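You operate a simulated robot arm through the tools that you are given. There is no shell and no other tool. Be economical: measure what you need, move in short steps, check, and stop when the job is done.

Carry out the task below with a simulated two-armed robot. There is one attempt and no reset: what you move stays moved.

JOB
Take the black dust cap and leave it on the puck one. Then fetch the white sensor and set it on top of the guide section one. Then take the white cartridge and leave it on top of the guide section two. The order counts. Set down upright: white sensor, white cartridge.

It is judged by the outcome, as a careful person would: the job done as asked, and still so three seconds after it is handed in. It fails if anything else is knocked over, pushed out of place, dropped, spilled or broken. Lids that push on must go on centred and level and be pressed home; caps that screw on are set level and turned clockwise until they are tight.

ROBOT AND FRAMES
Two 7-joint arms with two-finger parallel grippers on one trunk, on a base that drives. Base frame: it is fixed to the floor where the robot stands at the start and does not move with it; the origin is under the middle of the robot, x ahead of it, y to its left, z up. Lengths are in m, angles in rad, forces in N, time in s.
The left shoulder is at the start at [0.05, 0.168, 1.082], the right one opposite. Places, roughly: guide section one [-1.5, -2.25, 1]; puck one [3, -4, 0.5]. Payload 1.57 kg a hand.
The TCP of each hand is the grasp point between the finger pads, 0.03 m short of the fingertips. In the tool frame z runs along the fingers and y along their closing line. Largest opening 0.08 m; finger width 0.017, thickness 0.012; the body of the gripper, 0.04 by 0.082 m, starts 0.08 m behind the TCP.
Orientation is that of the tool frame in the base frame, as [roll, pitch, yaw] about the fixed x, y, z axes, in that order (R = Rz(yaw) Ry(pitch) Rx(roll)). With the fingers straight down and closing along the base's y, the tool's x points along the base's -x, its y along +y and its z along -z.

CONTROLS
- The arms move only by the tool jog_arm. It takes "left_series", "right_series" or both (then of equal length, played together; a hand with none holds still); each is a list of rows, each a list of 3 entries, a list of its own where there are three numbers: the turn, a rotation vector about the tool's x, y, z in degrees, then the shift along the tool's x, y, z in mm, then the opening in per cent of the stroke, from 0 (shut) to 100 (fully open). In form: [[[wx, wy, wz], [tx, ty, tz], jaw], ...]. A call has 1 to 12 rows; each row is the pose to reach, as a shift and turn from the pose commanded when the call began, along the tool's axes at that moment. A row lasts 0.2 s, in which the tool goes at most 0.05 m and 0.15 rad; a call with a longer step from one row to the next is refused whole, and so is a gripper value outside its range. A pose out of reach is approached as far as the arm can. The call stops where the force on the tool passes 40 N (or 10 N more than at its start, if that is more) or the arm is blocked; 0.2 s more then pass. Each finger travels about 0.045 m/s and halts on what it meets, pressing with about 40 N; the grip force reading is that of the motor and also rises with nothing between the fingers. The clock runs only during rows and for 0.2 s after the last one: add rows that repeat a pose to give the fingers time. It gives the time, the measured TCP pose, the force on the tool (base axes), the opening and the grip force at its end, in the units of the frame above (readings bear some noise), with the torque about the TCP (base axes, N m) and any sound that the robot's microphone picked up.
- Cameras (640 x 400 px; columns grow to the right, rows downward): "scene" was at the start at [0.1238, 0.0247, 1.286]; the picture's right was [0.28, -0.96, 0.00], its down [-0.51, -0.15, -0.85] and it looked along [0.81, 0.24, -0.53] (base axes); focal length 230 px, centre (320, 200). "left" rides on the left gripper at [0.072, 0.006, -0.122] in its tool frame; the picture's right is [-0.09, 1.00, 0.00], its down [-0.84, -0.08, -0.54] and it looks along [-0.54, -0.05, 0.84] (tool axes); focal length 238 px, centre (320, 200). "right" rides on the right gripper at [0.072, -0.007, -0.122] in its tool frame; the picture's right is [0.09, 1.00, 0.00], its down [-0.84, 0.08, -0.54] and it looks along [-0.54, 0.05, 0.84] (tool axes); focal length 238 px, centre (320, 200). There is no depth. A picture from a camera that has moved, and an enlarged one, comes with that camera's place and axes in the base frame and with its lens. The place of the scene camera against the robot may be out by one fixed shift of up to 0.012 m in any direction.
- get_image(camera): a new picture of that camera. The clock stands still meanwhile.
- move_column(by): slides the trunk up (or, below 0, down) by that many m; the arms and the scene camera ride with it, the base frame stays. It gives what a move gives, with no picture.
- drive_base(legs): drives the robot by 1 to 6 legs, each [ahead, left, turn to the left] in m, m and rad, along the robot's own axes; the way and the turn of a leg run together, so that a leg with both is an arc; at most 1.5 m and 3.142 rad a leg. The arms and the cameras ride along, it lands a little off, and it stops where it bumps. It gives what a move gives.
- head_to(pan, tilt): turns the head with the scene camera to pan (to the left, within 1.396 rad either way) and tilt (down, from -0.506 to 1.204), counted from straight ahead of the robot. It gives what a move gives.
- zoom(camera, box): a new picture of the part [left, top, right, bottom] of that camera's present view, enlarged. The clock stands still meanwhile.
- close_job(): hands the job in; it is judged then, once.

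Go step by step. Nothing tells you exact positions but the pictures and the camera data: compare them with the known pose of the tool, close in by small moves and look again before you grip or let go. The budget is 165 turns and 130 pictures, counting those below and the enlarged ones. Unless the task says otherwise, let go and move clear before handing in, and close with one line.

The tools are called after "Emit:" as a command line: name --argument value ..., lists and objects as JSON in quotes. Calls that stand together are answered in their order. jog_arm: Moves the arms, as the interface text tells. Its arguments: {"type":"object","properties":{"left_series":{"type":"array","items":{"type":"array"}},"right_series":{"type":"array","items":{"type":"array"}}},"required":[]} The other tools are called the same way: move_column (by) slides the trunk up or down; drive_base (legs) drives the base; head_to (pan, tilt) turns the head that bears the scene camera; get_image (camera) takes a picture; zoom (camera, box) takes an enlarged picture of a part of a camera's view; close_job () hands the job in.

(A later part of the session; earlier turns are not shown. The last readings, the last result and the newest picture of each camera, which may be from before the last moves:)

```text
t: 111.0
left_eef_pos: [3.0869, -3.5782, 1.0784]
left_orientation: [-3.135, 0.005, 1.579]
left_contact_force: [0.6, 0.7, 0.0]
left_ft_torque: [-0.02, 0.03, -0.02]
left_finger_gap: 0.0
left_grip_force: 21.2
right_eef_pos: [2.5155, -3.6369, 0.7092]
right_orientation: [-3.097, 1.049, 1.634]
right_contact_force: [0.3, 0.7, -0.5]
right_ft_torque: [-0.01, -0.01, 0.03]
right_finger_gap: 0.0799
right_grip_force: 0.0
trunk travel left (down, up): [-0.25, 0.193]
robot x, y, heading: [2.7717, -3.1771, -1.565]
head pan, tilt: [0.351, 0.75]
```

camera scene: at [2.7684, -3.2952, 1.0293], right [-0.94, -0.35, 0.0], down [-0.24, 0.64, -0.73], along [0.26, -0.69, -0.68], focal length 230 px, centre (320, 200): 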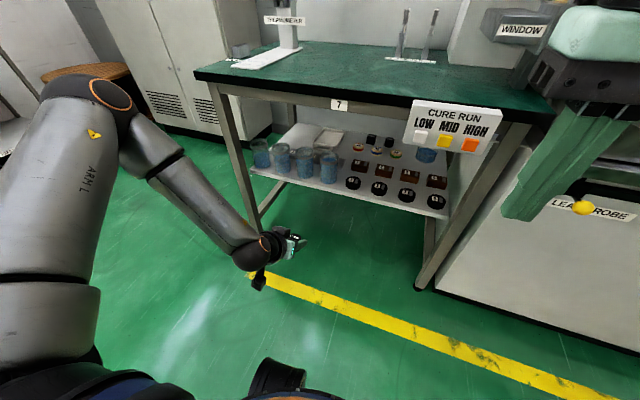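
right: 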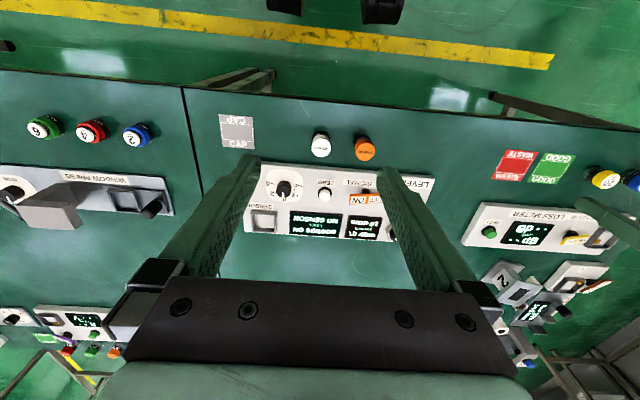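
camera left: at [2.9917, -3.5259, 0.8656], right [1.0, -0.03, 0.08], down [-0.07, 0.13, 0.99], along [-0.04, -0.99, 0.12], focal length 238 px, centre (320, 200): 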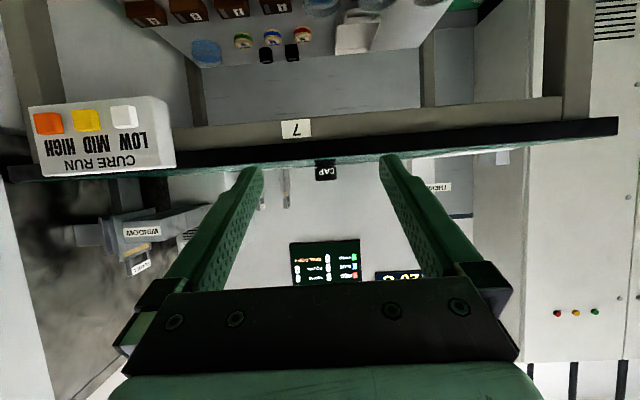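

The right arm takes 60° tilt even lower, so I'll use it. I level its roll, draw the left hand inward, raise the trunk and drive left so the cap lies ahead-right.

Emit:
jog_arm --left_series '[[[0, 0, 0], [20, -35, 0], 0], [[0, 0, 0], [40, -70, 0], 0], [[0, 0, 0], [60, -100, 0], 0]]' --right_series '[[[0, 0, 1.5], [0, 0, 0], 100], [[0, 0, 1.5], [0, 0, 0], 100], [[0, 0, 1.5], [0, 0, 0], 100]]'

Emit:
move_column --by 0.185

Emit:
drive_base --legs '[[0, 0.47, 0], [0.2, 0, 0]]'

Emit:
get_image --camera "right"

Emit:
head_to --pan -0.4 --tilt 0.8

Emit:
get_image --camera "scene"

```text
t: 111.8
left_eef_pos: [2.9894, -3.5206, 1.0818]
left_orientation: [-3.134, 0.005, 1.578]
left_contact_force: [0.1, 0.3, -0.5]
left_ft_torque: [0.02, 0.01, -0.01]
left_finger_gap: 0.0003
left_grip_force: 21.5
right_eef_pos: [2.5161, -3.6373, 0.7093]
right_orientation: [3.14, 1.048, 1.578]
right_contact_force: [-0.3, 0.1, -1.1]
right_ft_torque: [0.0, 0.0, -0.01]
right_finger_gap: 0.0802
right_grip_force: 0.0
trunk travel left (down, up): [-0.25, 0.193]
robot x, y, heading: [2.7698, -3.1803, -1.562]
head pan, tilt: [0.351, 0.75]
```

```text
t: 113.8
left_eef_pos: [2.9893, -3.5202, 1.2654]
left_orientation: [-3.133, 0.004, 1.578]
left_contact_force: [0.2, 0.1, -0.2]
left_ft_torque: [0.02, 0.02, -0.04]
left_finger_gap: 0.0001
left_grip_force: 21.4
right_eef_pos: [2.5168, -3.6377, 0.8936]
right_orientation: [3.14, 1.05, 1.578]
right_contact_force: [0.2, -0.2, -0.2]
right_ft_torque: [0.02, 0.02, 0.02]
right_finger_gap: 0.08
right_grip_force: 0.1
trunk travel left (down, up): [-0.435, 0.008]
robot x, y, heading: [2.7707, -3.1812, -1.563]
head pan, tilt: [0.351, 0.75]
```

```text
t: 117.9
left_eef_pos: [3.4723, -3.7119, 1.2652]
left_orientation: [-3.133, 0.006, 1.59]
left_contact_force: [1.3, -0.3, -0.3]
left_ft_torque: [0.01, 0.03, -0.02]
left_finger_gap: 0.0
left_grip_force: 21.1
right_eef_pos: [3.0012, -3.8372, 0.8936]
right_orientation: [3.14, 1.048, 1.594]
right_contact_force: [0.4, 0.1, 0.1]
right_ft_torque: [0.0, 0.02, -0.01]
right_finger_gap: 0.0801
right_grip_force: 0.0
trunk travel left (down, up): [-0.435, 0.008]
robot x, y, heading: [3.2529, -3.3732, -1.549]
head pan, tilt: [0.351, 0.75]
```

```text
70 pictures are left
camera right: at [2.9921, -3.6948, 0.8915], right [0.99, 0.07, -0.08], down [0.08, 0.05, 1.0], along [0.07, -1.0, 0.05], focal length 238 px, centre (320, 200)
```

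right: 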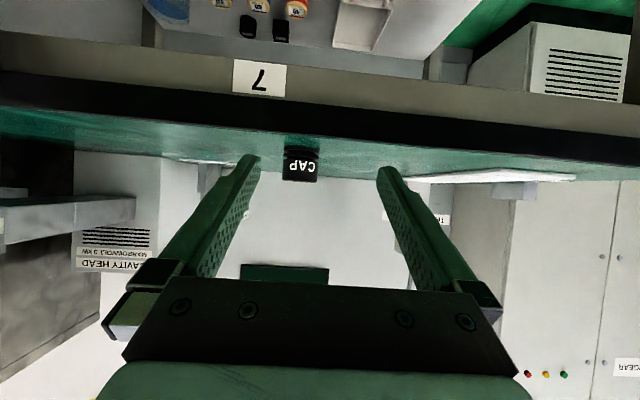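

```text
t: 119.0
left_eef_pos: [3.4723, -3.7106, 1.2649]
left_orientation: [-3.134, 0.004, 1.593]
left_contact_force: [0.2, -0.1, 0.1]
left_ft_torque: [0.03, -0.02, -0.01]
left_finger_gap: 0.0001
left_grip_force: 21.5
right_eef_pos: [3.0018, -3.8369, 0.8931]
right_orientation: [3.139, 1.048, 1.594]
right_contact_force: [0.3, 0.6, -0.4]
right_ft_torque: [0.05, -0.01, 0.0]
right_finger_gap: 0.0801
right_grip_force: 0.1
trunk travel left (down, up): [-0.435, 0.008]
robot x, y, heading: [3.2452, -3.3748, -1.546]
head pan, tilt: [-0.4, 0.799]
```

```text
69 pictures are left
camera scene: at [3.2186, -3.4901, 1.4503], right [-0.93, 0.37, 0.0], down [0.26, 0.67, -0.7], along [-0.26, -0.65, -0.72], focal length 230 px, centre (320, 200)
```

scene: 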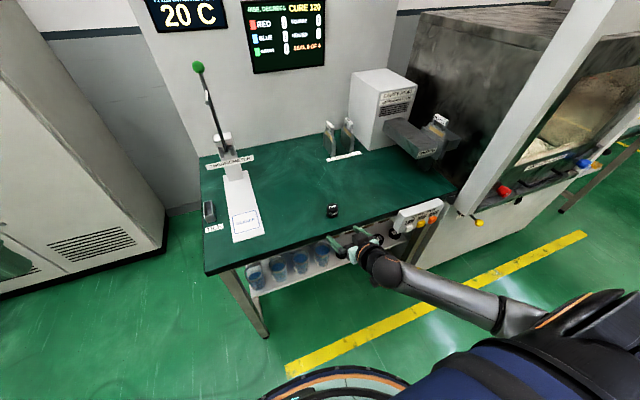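

The cap shows at about (2.988, -3.965). I shift the hand sideways and drive forward 0.11, fingers straddling the cap.

Emit:
jog_arm --right_series '[[[0, 0, 0], [0, -16, 0], 100], [[0, 0, 0], [0, -16, 0], 100]]'

Emit:
drive_base --legs '[[0.11, 0, 0]]'

Emit:
get_image --camera "right"

```text
t: 119.6
left_eef_pos: [3.4728, -3.7105, 1.2654]
left_orientation: [-3.134, 0.006, 1.593]
left_contact_force: [-0.2, 0.0, 0.6]
left_ft_torque: [0.02, 0.05, 0.02]
left_finger_gap: 0.0001
left_grip_force: 21.3
right_eef_pos: [2.9862, -3.8352, 0.8944]
right_orientation: [3.14, 1.049, 1.593]
right_contact_force: [-0.4, 0.8, -0.4]
right_ft_torque: [-0.01, -0.04, -0.01]
right_finger_gap: 0.0799
right_grip_force: 0.1
trunk travel left (down, up): [-0.435, 0.008]
robot x, y, heading: [3.2464, -3.3737, -1.546]
head pan, tilt: [-0.4, 0.799]
```

```text
t: 120.8
left_eef_pos: [3.4732, -3.821, 1.2649]
left_orientation: [-3.134, 0.005, 1.59]
left_contact_force: [0.3, 0.3, 0.3]
left_ft_torque: [0.04, -0.01, -0.03]
left_finger_gap: 0.0
left_grip_force: 20.7
right_eef_pos: [2.9868, -3.9439, 0.893]
right_orientation: [3.139, 1.047, 1.591]
right_contact_force: [0.7, 0.0, -0.3]
right_ft_torque: [0.0, -0.01, 0.01]
right_finger_gap: 0.0799
right_grip_force: 0.0
trunk travel left (down, up): [-0.435, 0.008]
robot x, y, heading: [3.2461, -3.4862, -1.557]
head pan, tilt: [-0.4, 0.799]
```

```text
68 pictures are left
camera right: at [2.9782, -3.8023, 0.8916], right [0.99, 0.07, -0.08], down [0.08, 0.05, 1.0], along [0.07, -1.0, 0.05], focal length 238 px, centre (320, 200)
```

right: 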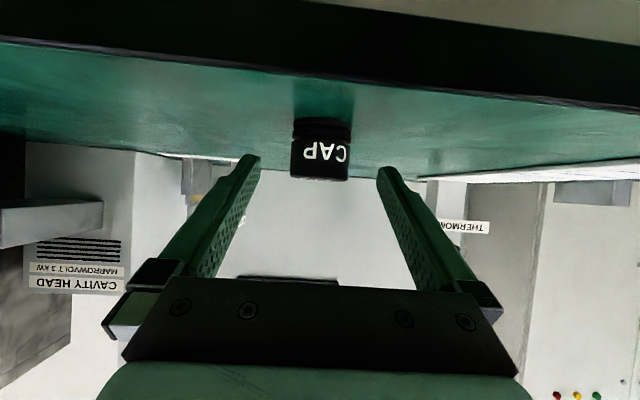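

Well aligned. I advance 19 mm, lower 17 mm and close.

Emit:
jog_arm --right_series '[[[0, 0, 0], [5, 2, 25], 100], [[0, 0, 0], [5, 2, 25], 70], [[0, 0, 0], [5, 2, 25], 50], [[0, 0, 0], [5, 2, 25], 35], [[0, 0, 0], [5, 2, 25], 20], [[0, 0, 0], [5, 2, 25], 20]]'

Emit:
get_image --camera "right"

```text
t: 122.2
left_eef_pos: [3.4722, -3.8199, 1.2651]
left_orientation: [-3.135, 0.004, 1.588]
left_contact_force: [0.4, -0.5, -0.8]
left_ft_torque: [0.03, 0.02, 0.04]
left_finger_gap: 0.0001
left_grip_force: 21.7
right_eef_pos: [2.9909, -3.9622, 0.8763]
right_orientation: [3.141, 1.049, 1.591]
right_contact_force: [0.8, -0.7, -0.3]
right_ft_torque: [0.0, -0.03, -0.02]
right_finger_gap: 0.0383
right_grip_force: 35.1
trunk travel left (down, up): [-0.435, 0.008]
robot x, y, heading: [3.2481, -3.4817, -1.556]
head pan, tilt: [-0.4, 0.799]
```

```text
67 pictures are left
camera right: at [2.9823, -3.8212, 0.8746], right [0.99, 0.07, -0.08], down [0.08, 0.05, 1.0], along [0.07, -1.0, 0.05], focal length 238 px, centre (320, 200)
```

right: 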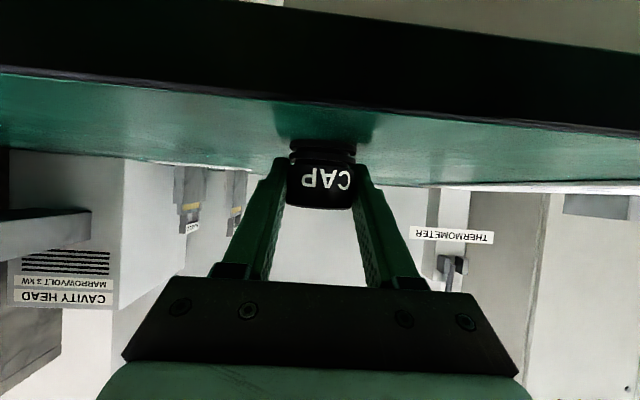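

Gripped level. I lift, raise the left hand, back away, align to puck 1 and lower the trunk.

Emit:
jog_arm --left_series '[[[0, 0, 0], [0, 0, -40], 0], [[0, 0, 0], [0, 0, -80], 0], [[0, 0, 0], [0, 0, -120], 0], [[0, 0, 0], [0, 0, -120], 0]]' --right_series '[[[0, 0, 0], [-9, 0, -5], 20], [[0, 0, 0], [-26, 0, -15], 20], [[0, 0, 0], [-26, 0, -15], 20], [[0, 0, 0], [-26, 0, -15], 20]]'

Emit:
drive_base --legs '[[-0.27, 0, 0], [0, -0.09, -0.015]]'

Emit:
move_column --by -0.385

Emit:
get_image --camera "right"

Emit:
get_image --camera "scene"

```text
t: 123.2
left_eef_pos: [3.4739, -3.8212, 1.3881]
left_orientation: [-3.135, 0.006, 1.588]
left_contact_force: [0.5, -0.2, -0.8]
left_ft_torque: [-0.01, 0.02, 0.03]
left_finger_gap: 0.0
left_grip_force: 21.3
right_eef_pos: [2.9906, -3.9619, 0.9073]
right_orientation: [3.139, 1.049, 1.589]
right_contact_force: [-0.4, -0.5, -0.3]
right_ft_torque: [0.03, 0.02, 0.02]
right_finger_gap: 0.0383
right_grip_force: 39.9
trunk travel left (down, up): [-0.435, 0.008]
robot x, y, heading: [3.2548, -3.4818, -1.553]
head pan, tilt: [-0.4, 0.799]
```

```text
t: 125.8
left_eef_pos: [3.3728, -3.5553, 1.388]
left_orientation: [-3.133, 0.006, 1.572]
left_contact_force: [-1.3, 0.5, 0.1]
left_ft_torque: [-0.02, -0.04, -0.02]
left_finger_gap: 0.0001
left_grip_force: 21.6
right_eef_pos: [2.887, -3.6886, 0.9079]
right_orientation: [3.138, 1.048, 1.571]
right_contact_force: [-0.8, 0.5, 0.2]
right_ft_torque: [0.04, 0.01, 0.03]
right_finger_gap: 0.0384
right_grip_force: 40.3
trunk travel left (down, up): [-0.435, 0.008]
robot x, y, heading: [3.1586, -3.2133, -1.568]
head pan, tilt: [-0.4, 0.799]
```

```text
t: 129.5
left_eef_pos: [3.3736, -3.5542, 1.0017]
left_orientation: [-3.135, 0.004, 1.574]
left_contact_force: [-0.1, -0.5, -1.0]
left_ft_torque: [-0.01, 0.04, -0.01]
left_finger_gap: 0.0001
left_grip_force: 21.3
right_eef_pos: [2.8883, -3.6879, 0.5236]
right_orientation: [3.138, 1.05, 1.573]
right_contact_force: [0.4, 0.6, 0.2]
right_ft_torque: [0.01, 0.01, -0.02]
right_finger_gap: 0.0386
right_grip_force: 39.3
trunk travel left (down, up): [-0.05, 0.393]
robot x, y, heading: [3.156, -3.2166, -1.57]
head pan, tilt: [-0.4, 0.799]
```

```text
66 pictures are left
camera right: at [2.8811, -3.5465, 0.5208], right [1.0, 0.05, -0.08], down [0.08, 0.05, 1.0], along [0.05, -1.0, 0.05], focal length 238 px, centre (320, 200)
```

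right: 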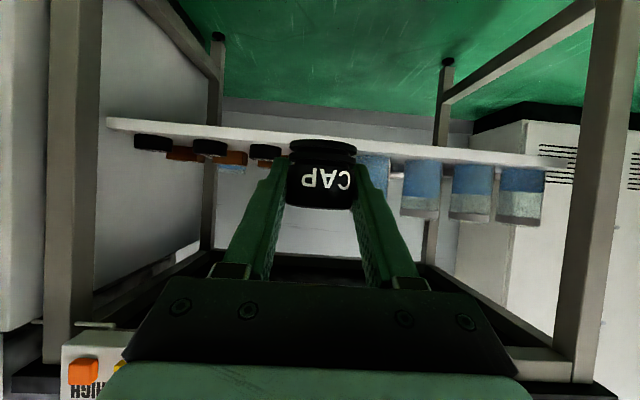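

```text
65 pictures are left
camera scene: at [3.124, -3.3278, 1.0654], right [-0.92, 0.39, 0.0], down [0.28, 0.66, -0.7], along [-0.27, -0.64, -0.72], focal length 230 px, centre (320, 200)
```

scene: 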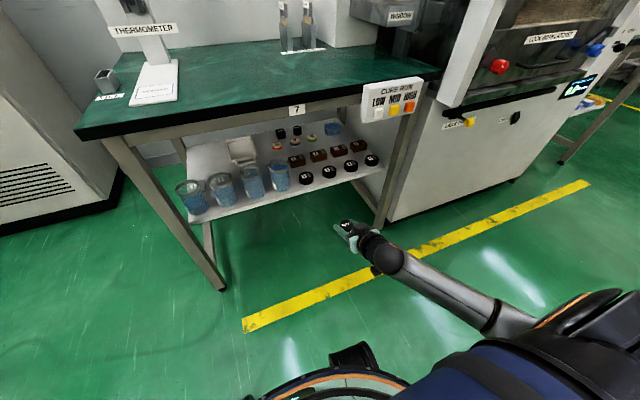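

I measure puck 1 again from this viewpoint.

Emit:
zoom --camera "scene" --box '[250, 120, 390, 220]'

Emit:
zoom --camera "right" --box '[180, 110, 440, 220]'

```text
4.00 times, centred on (320, 170) of scene
camera zoom: at [3.124, -3.3278, 1.0654], right [-0.92, 0.39, 0.0], down [0.28, 0.66, -0.7], along [-0.27, -0.64, -0.72], focal length 919 px, centre (320, 320)
```

zoom: 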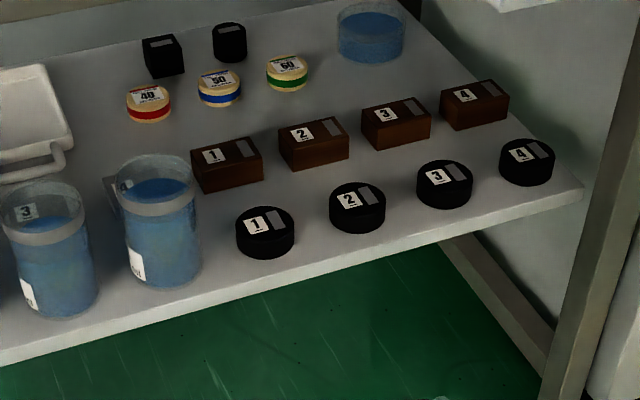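

```text
2.46 times, centred on (310, 165) of right
camera zoom: at [2.8811, -3.5465, 0.5208], right [1.0, 0.05, -0.08], down [0.08, 0.05, 1.0], along [0.05, -1.0, 0.05], focal length 587 px, centre (345, 286)
```

zoom: 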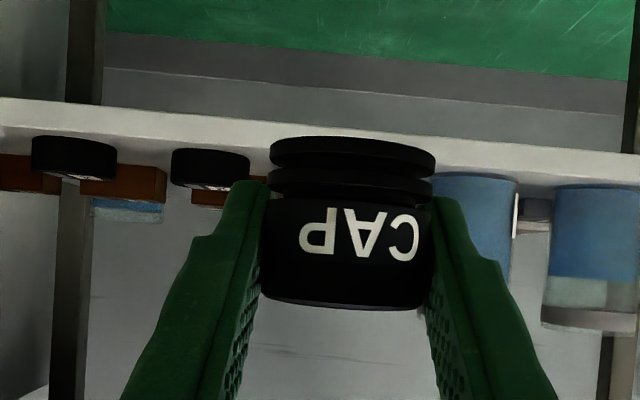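

Puck 1 confirmed near (2.898, -4.007, 0.471). I drive forward most of the way with the cap above shelf level.

Emit:
drive_base --legs '[[0.21, 0.01, 0]]'

Emit:
get_image --camera "right"

Emit:
zoom --camera "scene" --box '[240, 150, 420, 290]'

```text
t: 131.2
left_eef_pos: [3.3812, -3.7636, 1.0031]
left_orientation: [-3.135, 0.006, 1.563]
left_contact_force: [0.0, 0.0, -0.2]
left_ft_torque: [0.0, -0.01, 0.0]
left_finger_gap: 0.0
left_grip_force: 21.0
right_eef_pos: [2.8946, -3.8941, 0.5226]
right_orientation: [3.139, 1.048, 1.565]
right_contact_force: [0.6, 0.1, -1.0]
right_ft_torque: [0.03, 0.02, -0.01]
right_finger_gap: 0.0386
right_grip_force: 40.1
trunk travel left (down, up): [-0.05, 0.393]
robot x, y, heading: [3.1685, -3.419, -1.577]
head pan, tilt: [-0.4, 0.799]
```

```text
62 pictures are left
camera right: at [2.8885, -3.7524, 0.5208], right [1.0, 0.04, -0.08], down [0.08, 0.05, 1.0], along [0.05, -1.0, 0.05], focal length 238 px, centre (320, 200)
```

right: 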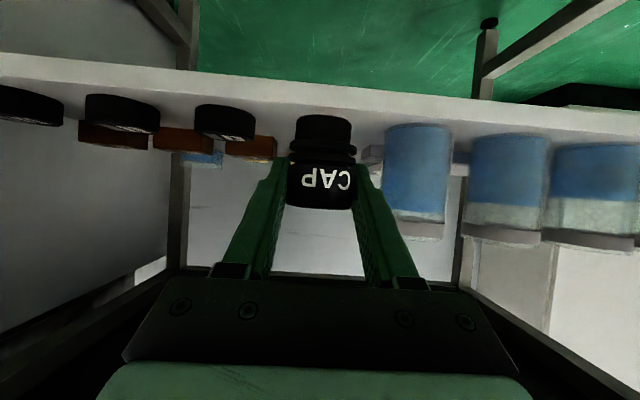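

```text
2.86 times, centred on (330, 220) of scene
camera zoom: at [3.1329, -3.5356, 1.0653], right [-0.92, 0.39, 0.0], down [0.28, 0.66, -0.7], along [-0.28, -0.64, -0.72], focal length 657 px, centre (291, 143)
```

zoom: 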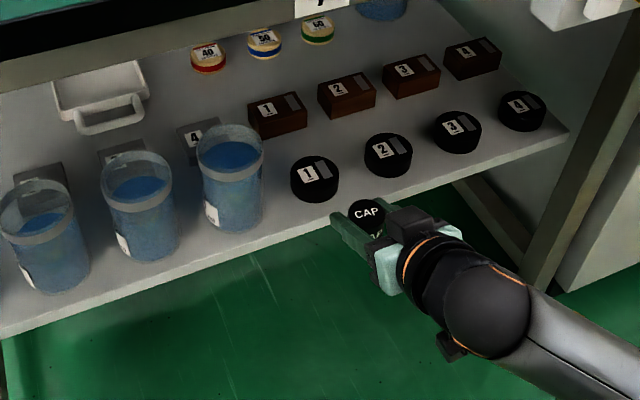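

Calibrating against the visible cap, the puck is at (2.898, -4.008). I drive 0.10 further and refine.

Emit:
drive_base --legs '[[0.105, 0.003, 0]]'

Emit:
get_image --camera "right"

Emit:
zoom --camera "scene" --box '[240, 150, 420, 290]'

```text
t: 132.3
left_eef_pos: [3.3832, -3.869, 1.0025]
left_orientation: [-3.137, 0.006, 1.563]
left_contact_force: [0.5, 0.2, 0.5]
left_ft_torque: [-0.01, -0.03, 0.0]
left_finger_gap: 0.0
left_grip_force: 21.3
right_eef_pos: [2.8945, -3.9984, 0.5222]
right_orientation: [3.14, 1.05, 1.565]
right_contact_force: [0.4, 0.7, 0.1]
right_ft_torque: [0.0, -0.02, 0.01]
right_finger_gap: 0.0384
right_grip_force: 40.0
trunk travel left (down, up): [-0.05, 0.393]
robot x, y, heading: [3.1696, -3.5261, -1.582]
head pan, tilt: [-0.4, 0.799]
```

```text
60 pictures are left
camera right: at [2.8903, -3.8567, 0.5208], right [1.0, 0.04, -0.08], down [0.08, 0.05, 1.0], along [0.04, -1.0, 0.05], focal length 238 px, centre (320, 200)
```

right: 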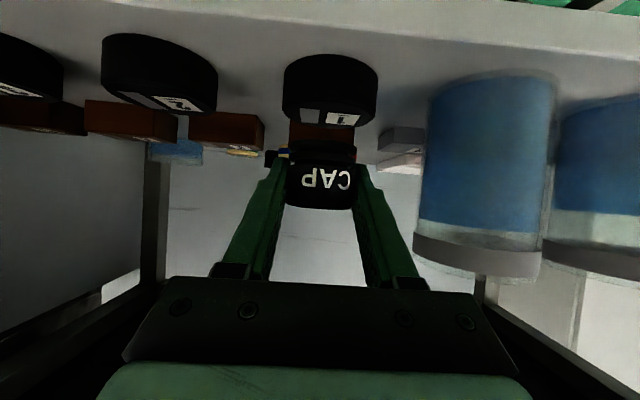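

```text
2.86 times, centred on (330, 220) of scene
camera zoom: at [3.1351, -3.6402, 1.0653], right [-0.92, 0.4, 0.0], down [0.28, 0.66, -0.7], along [-0.28, -0.64, -0.72], focal length 657 px, centre (291, 143)
```

zoom: 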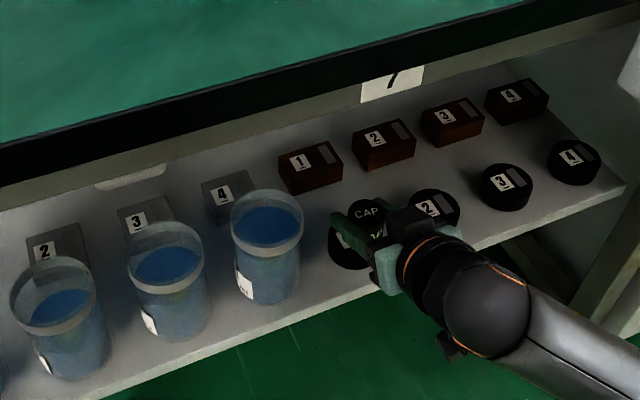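

I shift 9 mm forward and 3 mm left and lower to just above contact.

Emit:
jog_arm --right_series '[[[0, 0, 0], [-4.5, 3, 7.8], 20], [[0, 0, 0], [5.9, 3, 13.8], 20], [[0, 0, 0], [9.4, 3, 15.8], 20], [[0, 0, 0], [12, 3, 17.3], 20], [[0, 0, 0], [13.7, 3, 18.3], 20], [[0, 0, 0], [13.7, 3, 18.3], 20]]'

Emit:
get_image --camera "right"

Emit:
zoom --camera "scene" --box '[280, 180, 400, 270]'

```text
t: 133.7
left_eef_pos: [3.3833, -3.8698, 1.0021]
left_orientation: [-3.134, 0.006, 1.563]
left_contact_force: [0.4, 0.0, -0.2]
left_ft_torque: [0.03, 0.03, 0.01]
left_finger_gap: 0.0003
left_grip_force: 20.8
right_eef_pos: [2.8978, -4.008, 0.5014]
right_orientation: [3.14, 1.05, 1.564]
right_contact_force: [-0.4, -0.9, 0.3]
right_ft_torque: [-0.01, 0.01, -0.02]
right_finger_gap: 0.0384
right_grip_force: 40.5
trunk travel left (down, up): [-0.05, 0.393]
robot x, y, heading: [3.1706, -3.5266, -1.58]
head pan, tilt: [-0.4, 0.799]
```

```text
58 pictures are left
camera right: at [2.8934, -3.8661, 0.4995], right [1.0, 0.04, -0.08], down [0.08, 0.05, 1.0], along [0.04, -1.0, 0.05], focal length 238 px, centre (320, 200)
```

right: 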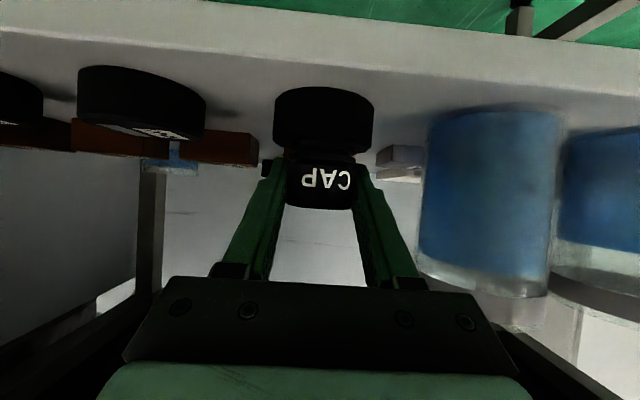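

```text
4.44 times, centred on (340, 225) of scene
camera zoom: at [3.1351, -3.6402, 1.0653], right [-0.92, 0.4, 0.0], down [0.28, 0.66, -0.7], along [-0.28, -0.64, -0.72], focal length 1022 px, centre (231, 89)
```

zoom: 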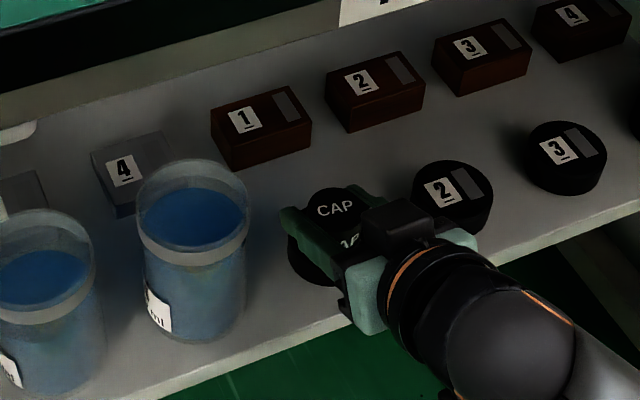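

Emit:
zoom --camera "right" --box '[250, 70, 410, 220]'

```text
2.67 times, centred on (330, 145) of right
camera zoom: at [2.8934, -3.8661, 0.4995], right [1.0, 0.04, -0.08], down [0.08, 0.05, 1.0], along [0.04, -1.0, 0.05], focal length 636 px, centre (293, 347)
```

zoom: 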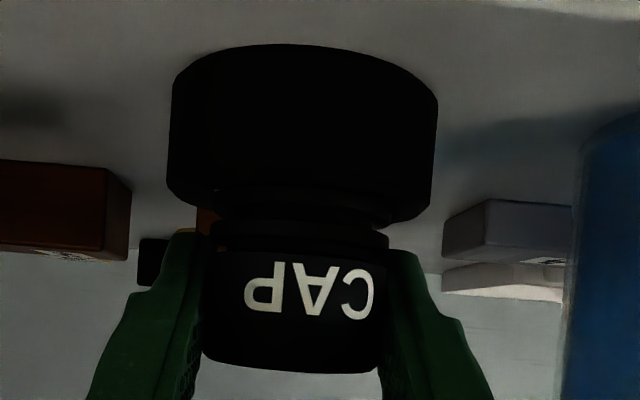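

Nearly touching and centred; I lower in 1 mm steps watching the force.

Emit:
jog_arm --right_series '[[[0, 0, 0], [0.9, 1, 0.5], 20], [[0, 0, 0], [1.7, 1, 1], 20], [[0, 0, 0], [2.6, 1, 1.5], 20], [[0, 0, 0], [2.6, 1, 1.5], 20]]'

```text
t: 134.7
left_eef_pos: [3.3834, -3.8688, 1.0023]
left_orientation: [-3.132, 0.008, 1.562]
left_contact_force: [-0.5, 0.4, 1.0]
left_ft_torque: [-0.01, 0.0, -0.01]
left_finger_gap: 0.0
left_grip_force: 21.3
right_eef_pos: [2.8997, -4.0082, 0.5019]
right_orientation: [3.142, 1.054, 1.564]
right_contact_force: [-2.9, -1.8, 15.1]
right_ft_torque: [0.0, 0.09, 0.0]
right_finger_gap: 0.0384
right_grip_force: 39.9
trunk travel left (down, up): [-0.05, 0.393]
robot x, y, heading: [3.1727, -3.5261, -1.578]
head pan, tilt: [-0.4, 0.799]
```

Contact made (15 N). I ease off, open, and draw the hand straight back.

Emit:
jog_arm --right_series '[[[0, 0, 0], [-2.2, 0, -1.2], 20], [[0, 0, 0], [-2.2, 0, -1.2], 40], [[0, 0, 0], [-2.2, 0, -1.2], 55], [[0, 0, 0], [-2.2, 0, -1.2], 70], [[0, 0, 0], [-2.2, 0, -1.2], 70]]'

Emit:
drive_base --legs '[[-0.25, 0, 0]]'

Emit:
get_image --camera "right"

Emit:
zoom --camera "scene" --box '[230, 110, 370, 210]'

```text
t: 135.9
left_eef_pos: [3.3823, -3.8691, 1.0039]
left_orientation: [-3.136, 0.007, 1.562]
left_contact_force: [0.0, 0.2, -0.4]
left_ft_torque: [0.02, -0.06, 0.01]
left_finger_gap: 0.0002
left_grip_force: 20.6
right_eef_pos: [2.8989, -4.0066, 0.5002]
right_orientation: [3.14, 1.046, 1.566]
right_contact_force: [0.1, 0.8, 0.2]
right_ft_torque: [-0.01, -0.01, 0.02]
right_finger_gap: 0.056
right_grip_force: 0.2
trunk travel left (down, up): [-0.05, 0.393]
robot x, y, heading: [3.1688, -3.5269, -1.578]
head pan, tilt: [-0.4, 0.799]
```

```text
t: 137.8
left_eef_pos: [3.3839, -3.6129, 1.0025]
left_orientation: [-3.132, 0.005, 1.559]
left_contact_force: [-0.3, -1.1, -0.9]
left_ft_torque: [0.0, -0.03, -0.01]
left_finger_gap: 0.0
left_grip_force: 21.7
right_eef_pos: [2.9012, -3.7491, 0.5006]
right_orientation: [3.139, 1.049, 1.562]
right_contact_force: [-0.6, 0.4, -1.2]
right_ft_torque: [0.0, -0.05, 0.01]
right_finger_gap: 0.0559
right_grip_force: 0.0
trunk travel left (down, up): [-0.05, 0.393]
robot x, y, heading: [3.1704, -3.271, -1.585]
head pan, tilt: [-0.4, 0.799]
```

```text
55 pictures are left
camera right: at [2.896, -3.607, 0.4989], right [1.0, 0.04, -0.08], down [0.08, 0.05, 1.0], along [0.04, -1.0, 0.05], focal length 238 px, centre (320, 200)
```

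right: 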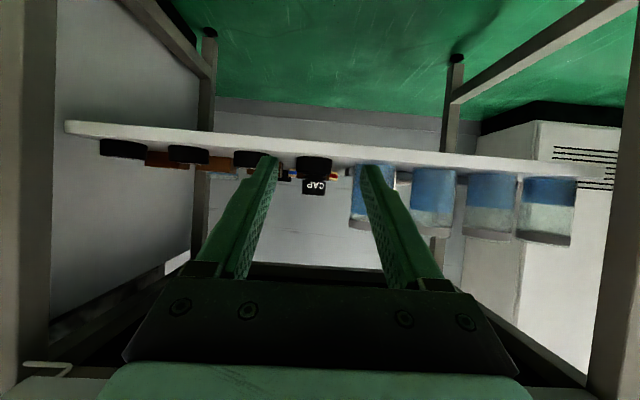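

```text
4.00 times, centred on (300, 160) of scene
camera zoom: at [3.1371, -3.3828, 1.0653], right [-0.92, 0.4, 0.0], down [0.29, 0.66, -0.7], along [-0.28, -0.64, -0.72], focal length 919 px, centre (400, 360)
```

zoom: 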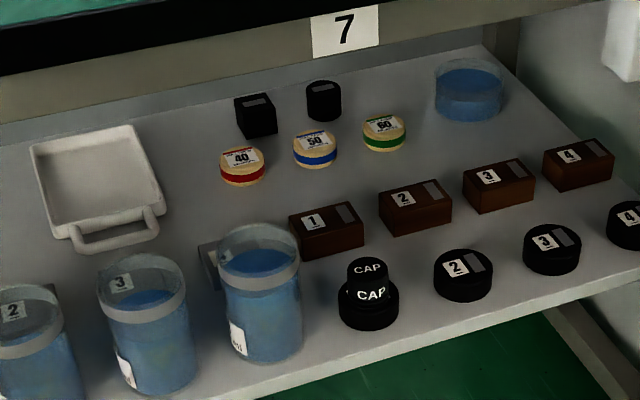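

Cap rests centred and level on puck 1. Now I tuck the right arm up, raise the trunk, and head back toward the first table.

Emit:
jog_arm --right_series '[[[0, 0, 0], [-26, 6, -32], 100], [[0, 7, 0], [-52, 12, -64], 100], [[0, 14, 0], [-78, 18, -96], 100], [[0, 21, 0], [-104, 24, -128], 100], [[0, 28, 0], [-130, 30, -160], 100], [[0, 36, 0], [-157, 40, -192], 100], [[0, 44, 0], [-184, 50, -224], 100], [[0, 52, 0], [-211, 55, -256], 100], [[0, 60, 0], [-238, 60, -288], 100], [[0, 60, 0], [-238, 60, -288], 100]]'

Emit:
move_column --by 0.2

Emit:
drive_base --legs '[[-0.2, 0, 0], [0, 0, -1.56], [1.2, 0, 0], [1.2, 0, 0], [1.1, 0, 0]]'

```text
t: 140.0
left_eef_pos: [3.3833, -3.6119, 1.0016]
left_orientation: [-3.133, 0.004, 1.558]
left_contact_force: [0.2, 0.4, -0.6]
left_ft_torque: [0.01, 0.02, -0.01]
left_finger_gap: 0.0
left_grip_force: 21.5
right_eef_pos: [2.9611, -3.6202, 0.8535]
right_orientation: [3.141, -0.001, 1.561]
right_contact_force: [0.2, 0.3, 0.2]
right_ft_torque: [-0.01, -0.01, -0.01]
right_finger_gap: 0.0801
right_grip_force: 0.1
trunk travel left (down, up): [-0.05, 0.393]
robot x, y, heading: [3.1721, -3.2694, -1.579]
head pan, tilt: [-0.4, 0.799]
```

```text
t: 142.2
left_eef_pos: [3.3839, -3.6135, 1.2018]
left_orientation: [-3.135, 0.005, 1.56]
left_contact_force: [-0.6, -1.0, 0.6]
left_ft_torque: [0.04, 0.01, 0.02]
left_finger_gap: 0.0
left_grip_force: 20.7
right_eef_pos: [2.9639, -3.62, 1.0541]
right_orientation: [3.141, 0.002, 1.563]
right_contact_force: [0.1, 0.6, 0.2]
right_ft_torque: [-0.01, -0.04, 0.0]
right_finger_gap: 0.0798
right_grip_force: 0.1
trunk travel left (down, up): [-0.25, 0.193]
robot x, y, heading: [3.1741, -3.2704, -1.584]
head pan, tilt: [-0.4, 0.799]
```

```text
t: 164.3
left_eef_pos: [-0.7178, -3.249, 1.2021]
left_orientation: [-3.135, 0.005, 0.003]
left_contact_force: [-0.5, -0.8, 0.5]
left_ft_torque: [-0.02, 0.0, -0.02]
left_finger_gap: 0.0001
left_grip_force: 21.5
right_eef_pos: [-0.7309, -2.828, 1.0548]
right_orientation: [-3.14, 0.001, 0.008]
right_contact_force: [0.1, 0.5, -0.1]
right_ft_torque: [-0.02, 0.02, 0.03]
right_finger_gap: 0.0799
right_grip_force: 0.1
trunk travel left (down, up): [-0.25, 0.193]
robot x, y, heading: [-0.375, -3.0312, -3.134]
head pan, tilt: [-0.4, 0.799]
```

I turn up the aisle and, passing the bench, look left at guide section one.

Emit:
drive_base --legs '[[0, 0, -1.57], [0.75, 0, 0]]'

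Emit:
head_to --pan 1.3 --tilt 0.4

Emit:
get_image --camera "scene"

```text
t: 172.2
left_eef_pos: [-0.6233, -1.9542, 1.2016]
left_orientation: [-3.135, 0.006, -1.538]
left_contact_force: [-0.1, 0.1, 0.4]
left_ft_torque: [-0.01, 0.01, -0.02]
left_finger_gap: 0.0001
left_grip_force: 21.1
right_eef_pos: [-0.2023, -1.9261, 1.0533]
right_orientation: [-3.141, 0.002, -1.534]
right_contact_force: [-0.2, 0.3, -0.6]
right_ft_torque: [-0.04, -0.04, 0.0]
right_finger_gap: 0.0801
right_grip_force: 0.1
trunk travel left (down, up): [-0.25, 0.193]
robot x, y, heading: [-0.3982, -2.2851, 1.602]
head pan, tilt: [-0.4, 0.799]
```

```text
t: 173.9
left_eef_pos: [-0.6232, -1.9538, 1.201]
left_orientation: [-3.135, 0.009, -1.538]
left_contact_force: [-0.2, -0.6, -1.4]
left_ft_torque: [0.02, 0.01, -0.02]
left_finger_gap: 0.0001
left_grip_force: 20.7
right_eef_pos: [-0.2025, -1.9275, 1.0532]
right_orientation: [3.141, 0.002, -1.535]
right_contact_force: [-0.4, -0.2, 0.6]
right_ft_torque: [0.0, 0.02, 0.02]
right_finger_gap: 0.08
right_grip_force: 0.1
trunk travel left (down, up): [-0.25, 0.193]
robot x, y, heading: [-0.3914, -2.2855, 1.604]
head pan, tilt: [1.3, 0.4]
```

```text
53 pictures are left
camera scene: at [-0.4888, -2.2264, 1.3004], right [0.23, 0.97, 0.0], down [0.38, -0.09, -0.92], along [-0.9, 0.22, -0.39], focal length 230 px, centre (320, 200)
```

scene: 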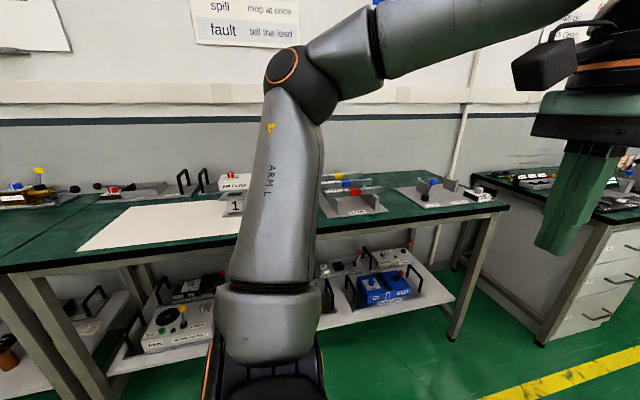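

Guide section "1" stands on the bench's white mat near (-1.5, -2.38). I continue to the first table for the white sensor.

Emit:
drive_base --legs '[[1.2, 0, -0.03], [1.2, 0, 0], [0, 0, -1.57], [0.4, 0, 0]]'

Emit:
head_to --pan -0.1 --tilt 0.75

Emit:
get_image --camera "scene"

Emit:
get_image --camera "right"

```text
t: 191.7
left_eef_pos: [0.3465, 0.304, 1.2028]
left_orientation: [-3.134, 0.006, 3.106]
left_contact_force: [0.3, 0.3, -0.5]
left_ft_torque: [-0.01, -0.02, 0.03]
left_finger_gap: 0.0002
left_grip_force: 21.9
right_eef_pos: [0.3429, -0.1153, 1.0541]
right_orientation: [-3.14, 0.001, 3.11]
right_contact_force: [0.7, 0.7, 0.0]
right_ft_torque: [0.01, -0.01, 0.0]
right_finger_gap: 0.08
right_grip_force: 0.1
trunk travel left (down, up): [-0.25, 0.193]
robot x, y, heading: [-0.0028, 0.1001, -0.037]
head pan, tilt: [1.3, 0.4]
```

```text
t: 193.2
left_eef_pos: [0.3449, 0.3039, 1.2019]
left_orientation: [-3.136, 0.006, 3.105]
left_contact_force: [0.2, -1.0, 0.8]
left_ft_torque: [-0.01, -0.02, -0.02]
left_finger_gap: 0.0
left_grip_force: 21.4
right_eef_pos: [0.3417, -0.1155, 1.054]
right_orientation: [-3.141, 0.002, 3.109]
right_contact_force: [0.8, -0.6, -1.0]
right_ft_torque: [-0.01, -0.01, 0.01]
right_finger_gap: 0.0799
right_grip_force: 0.0
trunk travel left (down, up): [-0.25, 0.193]
robot x, y, heading: [-0.0043, 0.1005, -0.035]
head pan, tilt: [-0.099, 0.75]
```

```text
52 pictures are left
camera scene: at [0.1154, 0.088, 1.2693], right [-0.13, -0.99, 0.0], down [-0.68, 0.09, -0.73], along [0.72, -0.1, -0.68], focal length 230 px, centre (320, 200)
```

scene: 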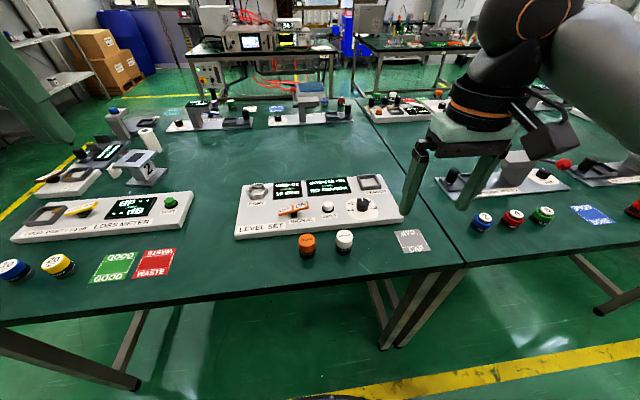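

```text
51 pictures are left
camera right: at [0.2704, -0.1205, 1.1752], right [-0.06, 1.0, 0.0], down [0.84, 0.05, 0.54], along [0.54, 0.03, -0.84], focal length 238 px, centre (320, 200)
```

right: 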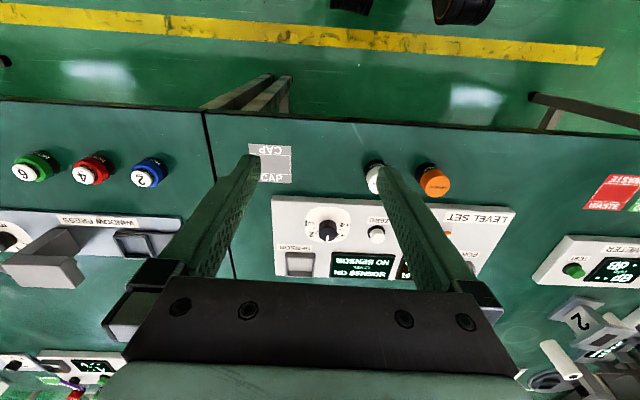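

White sensor's top is at about (0.458, -0.019, 0.82). I bring the right hand above it.

Emit:
jog_arm --right_series '[[[0, 0, 0], [-30, 25, 0], 100], [[0, 0, 0], [-60, 55, 10], 100], [[0, 0, 0], [-90, 85, 30], 100], [[0, 0, 0], [-113, 101, 60], 100], [[0, 0, 0], [-113, 101, 100], 100], [[0, 0, 0], [-113, 101, 124], 100], [[0, 0, 0], [-113, 101, 124], 100]]'

Emit:
get_image --camera "right"

Emit:
zoom --camera "scene" --box '[260, 180, 420, 280]'

```text
t: 194.8
left_eef_pos: [0.3437, 0.3058, 1.2019]
left_orientation: [-3.135, 0.007, 3.106]
left_contact_force: [0.2, 0.1, -0.3]
left_ft_torque: [-0.01, -0.01, 0.0]
left_finger_gap: 0.0001
left_grip_force: 20.8
right_eef_pos: [0.4589, -0.0182, 0.9302]
right_orientation: [3.14, 0.002, 3.11]
right_contact_force: [-1.2, -0.8, 0.0]
right_ft_torque: [-0.02, 0.01, 0.03]
right_finger_gap: 0.0801
right_grip_force: 0.0
trunk travel left (down, up): [-0.25, 0.193]
robot x, y, heading: [-0.0031, 0.1011, -0.037]
head pan, tilt: [-0.099, 0.75]
```

```text
50 pictures are left
camera right: at [0.3859, -0.0239, 1.0514], right [-0.06, 1.0, 0.0], down [0.84, 0.05, 0.54], along [0.54, 0.03, -0.84], focal length 238 px, centre (320, 200)
```

right: 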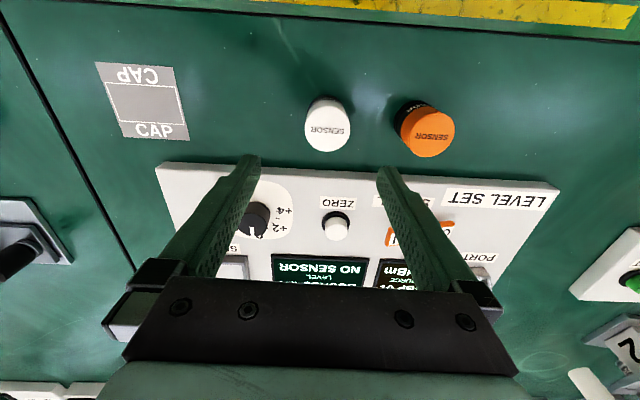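

```text
4.00 times, centred on (340, 230) of scene
camera zoom: at [0.1154, 0.088, 1.2693], right [-0.13, -0.99, 0.0], down [-0.68, 0.09, -0.73], along [0.72, -0.1, -0.68], focal length 919 px, centre (240, 80)
```

zoom: 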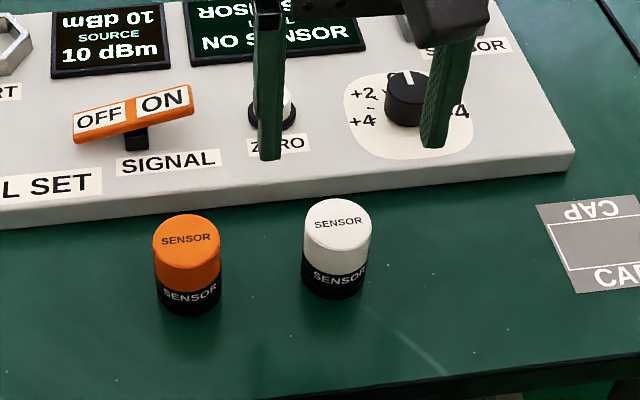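

I refine: sensor near (0.449, -0.012). I step back 10 mm, lower to 0.88 and look again.

Emit:
jog_arm --right_series '[[[0, 0, 0], [10, 6, 25], 100], [[0, 0, 0], [10, 6, 50], 100], [[0, 0, 0], [10, 6, 50], 100]]'

Emit:
get_image --camera "right"

Emit:
zoom --camera "scene" --box '[260, 180, 420, 280]'

```text
t: 195.6
left_eef_pos: [0.3438, 0.3045, 1.2023]
left_orientation: [-3.135, 0.007, 3.105]
left_contact_force: [-0.4, -1.1, 0.5]
left_ft_torque: [-0.03, 0.0, 0.01]
left_finger_gap: 0.0
left_grip_force: 20.9
right_eef_pos: [0.4487, -0.0144, 0.8809]
right_orientation: [3.141, 0.004, 3.111]
right_contact_force: [0.1, 0.5, -0.2]
right_ft_torque: [-0.03, 0.0, 0.0]
right_finger_gap: 0.0799
right_grip_force: 0.1
trunk travel left (down, up): [-0.25, 0.193]
robot x, y, heading: [-0.0031, 0.0978, -0.035]
head pan, tilt: [-0.099, 0.75]
```

```text
48 pictures are left
camera right: at [0.3773, -0.018, 1.0015], right [-0.06, 1.0, 0.0], down [0.84, 0.05, 0.54], along [0.54, 0.03, -0.84], focal length 238 px, centre (320, 200)
```

right: 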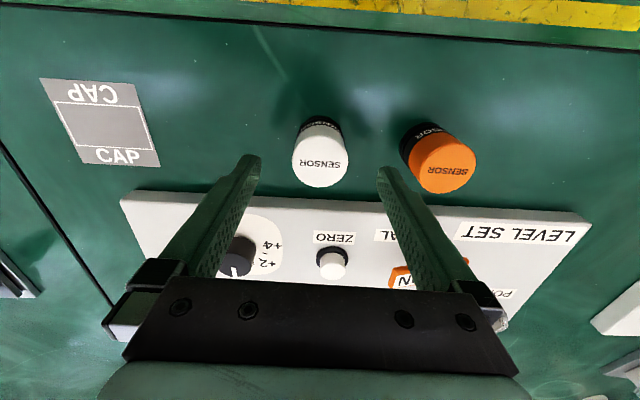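

```text
4.00 times, centred on (340, 230) of scene
camera zoom: at [0.1154, 0.088, 1.2693], right [-0.13, -0.99, 0.0], down [-0.68, 0.09, -0.73], along [0.72, -0.1, -0.68], focal length 919 px, centre (240, 80)
```

zoom: 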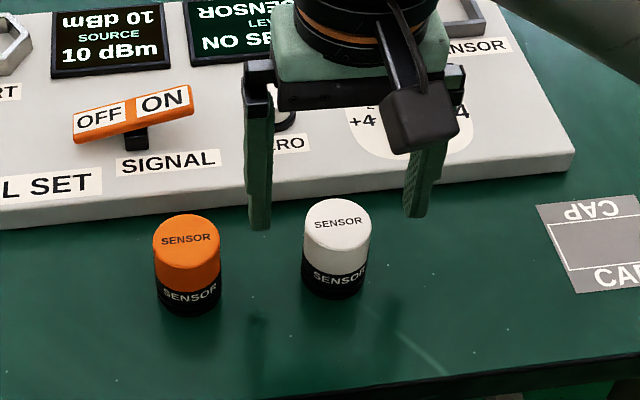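

Sensor top at about (0.446, -0.014, 0.846), straddled. I lower 40 mm and close.

Emit:
jog_arm --right_series '[[[0, 0, 0], [2.5, 0, 20], 100], [[0, 0, 0], [2.5, 0, 40], 100], [[0, 0, 0], [2.5, 0, 40], 70], [[0, 0, 0], [2.5, 0, 40], 50], [[0, 0, 0], [2.5, 0, 40], 35], [[0, 0, 0], [2.5, 0, 40], 20], [[0, 0, 0], [2.5, 0, 40], 20]]'

Emit:
zoom --camera "scene" --box '[260, 180, 420, 280]'

```text
t: 197.2
left_eef_pos: [0.3454, 0.3048, 1.2032]
left_orientation: [-3.133, 0.006, 3.108]
left_contact_force: [0.4, 0.4, 0.2]
left_ft_torque: [-0.01, 0.0, 0.0]
left_finger_gap: 0.0
left_grip_force: 21.7
right_eef_pos: [0.4475, -0.0148, 0.8404]
right_orientation: [3.14, 0.002, 3.108]
right_contact_force: [-1.2, -0.5, -0.3]
right_ft_torque: [0.0, 0.0, -0.01]
right_finger_gap: 0.039
right_grip_force: 35.2
trunk travel left (down, up): [-0.25, 0.193]
robot x, y, heading: [-0.0033, 0.1016, -0.037]
head pan, tilt: [-0.099, 0.75]
```

```text
4.00 times, centred on (340, 230) of scene
camera zoom: at [0.1155, 0.0879, 1.2693], right [-0.13, -0.99, 0.0], down [-0.68, 0.09, -0.73], along [0.72, -0.1, -0.68], focal length 919 px, centre (240, 80)
```

zoom: 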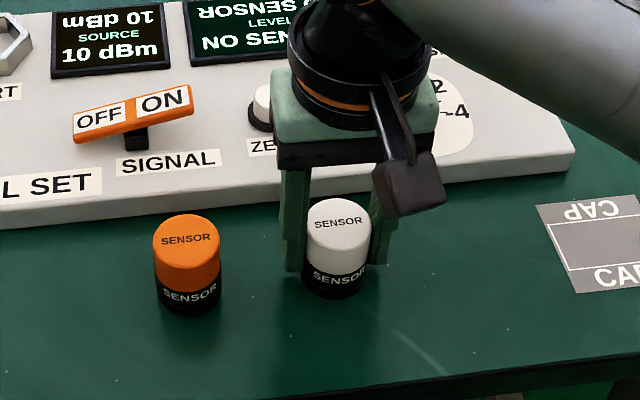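

Sensor gripped. I lift it and drive to the bench side, then look at guide section one.

Emit:
jog_arm --right_series '[[[0, 0, 0], [0, 0, -20], 20], [[0, 0, 0], [0, 0, -60], 20], [[0, 0, 0], [0, 0, -105], 20], [[0, 0, 0], [0, 0, -150], 20], [[0, 0, 0], [0, 0, -195], 20], [[0, 0, 0], [0, 0, -240], 20], [[0, 0, 0], [40, 0, -260], 20], [[0, 0, 0], [80, 0, -260], 20]]'

Emit:
drive_base --legs '[[-0.4, 0, 0], [0, 0, -1.535], [1.3, 0, 0], [1.25, 0, 0], [0, 0, -1.57]]'

Emit:
head_to --pan 0.0 --tilt 0.4

Emit:
get_image --camera "scene"

```text
t: 199.0
left_eef_pos: [0.3439, 0.3054, 1.2023]
left_orientation: [-3.134, 0.008, 3.107]
left_contact_force: [0.9, -0.7, -0.2]
left_ft_torque: [0.01, 0.01, 0.02]
left_finger_gap: 0.0
left_grip_force: 20.9
right_eef_pos: [0.363, -0.0128, 1.0997]
right_orientation: [-3.142, 0.002, 3.11]
right_contact_force: [-0.2, 0.7, -1.4]
right_ft_torque: [-0.01, 0.0, 0.02]
right_finger_gap: 0.0388
right_grip_force: 40.0
trunk travel left (down, up): [-0.25, 0.193]
robot x, y, heading: [-0.0092, 0.1026, -0.035]
head pan, tilt: [-0.099, 0.75]
```

```text
t: 221.4
left_eef_pos: [-0.7148, -2.704, 1.2035]
left_orientation: [-3.134, 0.008, 0.013]
left_contact_force: [-0.5, -0.1, -0.5]
left_ft_torque: [0.0, 0.03, 0.04]
left_finger_gap: 0.0
left_grip_force: 21.7
right_eef_pos: [-0.75, -2.3885, 1.1002]
right_orientation: [-3.141, 0.002, 0.016]
right_contact_force: [-0.9, 0.6, -1.0]
right_ft_torque: [0.01, -0.01, -0.05]
right_finger_gap: 0.0389
right_grip_force: 39.5
trunk travel left (down, up): [-0.25, 0.193]
robot x, y, heading: [-0.3721, -2.4845, -3.128]
head pan, tilt: [-0.099, 0.75]
```

```text
t: 222.2
left_eef_pos: [-0.714, -2.7045, 1.2034]
left_orientation: [-3.133, 0.008, 0.012]
left_contact_force: [0.0, -0.2, 0.5]
left_ft_torque: [-0.01, 0.01, 0.01]
left_finger_gap: 0.0001
left_grip_force: 21.5
right_eef_pos: [-0.7488, -2.388, 1.1]
right_orientation: [3.141, 0.0, 0.017]
right_contact_force: [0.4, 0.8, -1.9]
right_ft_torque: [0.01, 0.02, -0.01]
right_finger_gap: 0.0386
right_grip_force: 40.4
trunk travel left (down, up): [-0.25, 0.193]
robot x, y, heading: [-0.3738, -2.4843, -3.131]
head pan, tilt: [0.0, 0.4]
```

```text
45 pictures are left
camera scene: at [-0.5101, -2.4865, 1.3003], right [-0.01, 1.0, 0.0], down [0.39, 0.0, -0.92], along [-0.92, -0.01, -0.39], focal length 230 px, centre (320, 200)
```

scene: 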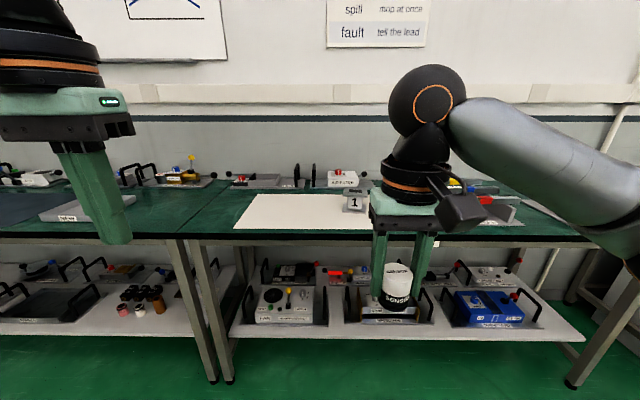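

Guide section "1" is near (-1.46, -2.34). I zoom on it.

Emit:
zoom --camera "scene" --box '[300, 160, 400, 230]'

Emit:
zoom --camera "right" --box '[200, 200, 440, 350]'

```text
5.71 times, centred on (350, 195) of scene
camera zoom: at [-0.5101, -2.4865, 1.3003], right [-0.01, 1.0, 0.0], down [0.39, 0.0, -0.92], along [-0.92, -0.01, -0.39], focal length 1314 px, centre (149, 229)
```

zoom: 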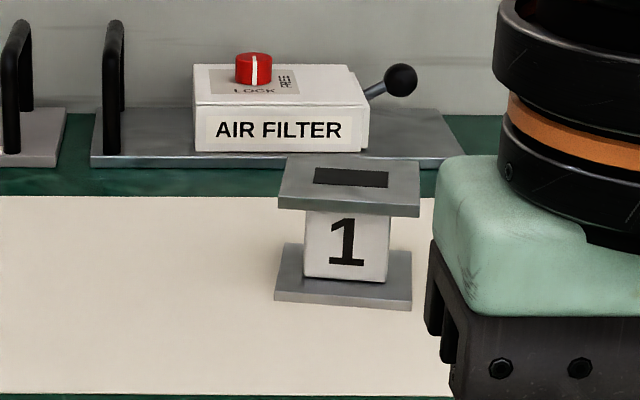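

```text
2.67 times, centred on (320, 275) of right
camera zoom: at [-0.6766, -2.3801, 1.221], right [0.11, -0.99, 0.0], down [-0.83, -0.09, 0.54], along [-0.54, -0.06, -0.84], focal length 636 px, centre (320, 0)
```

zoom: 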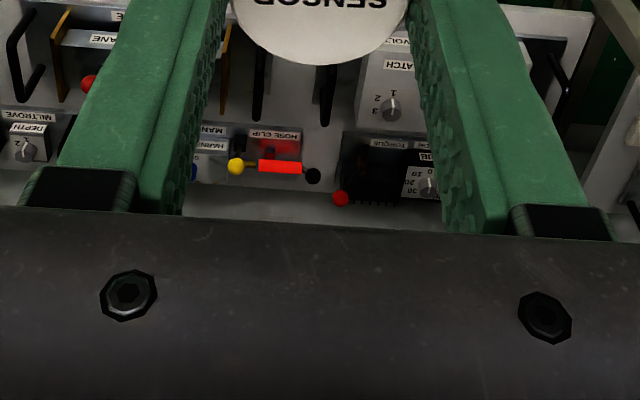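

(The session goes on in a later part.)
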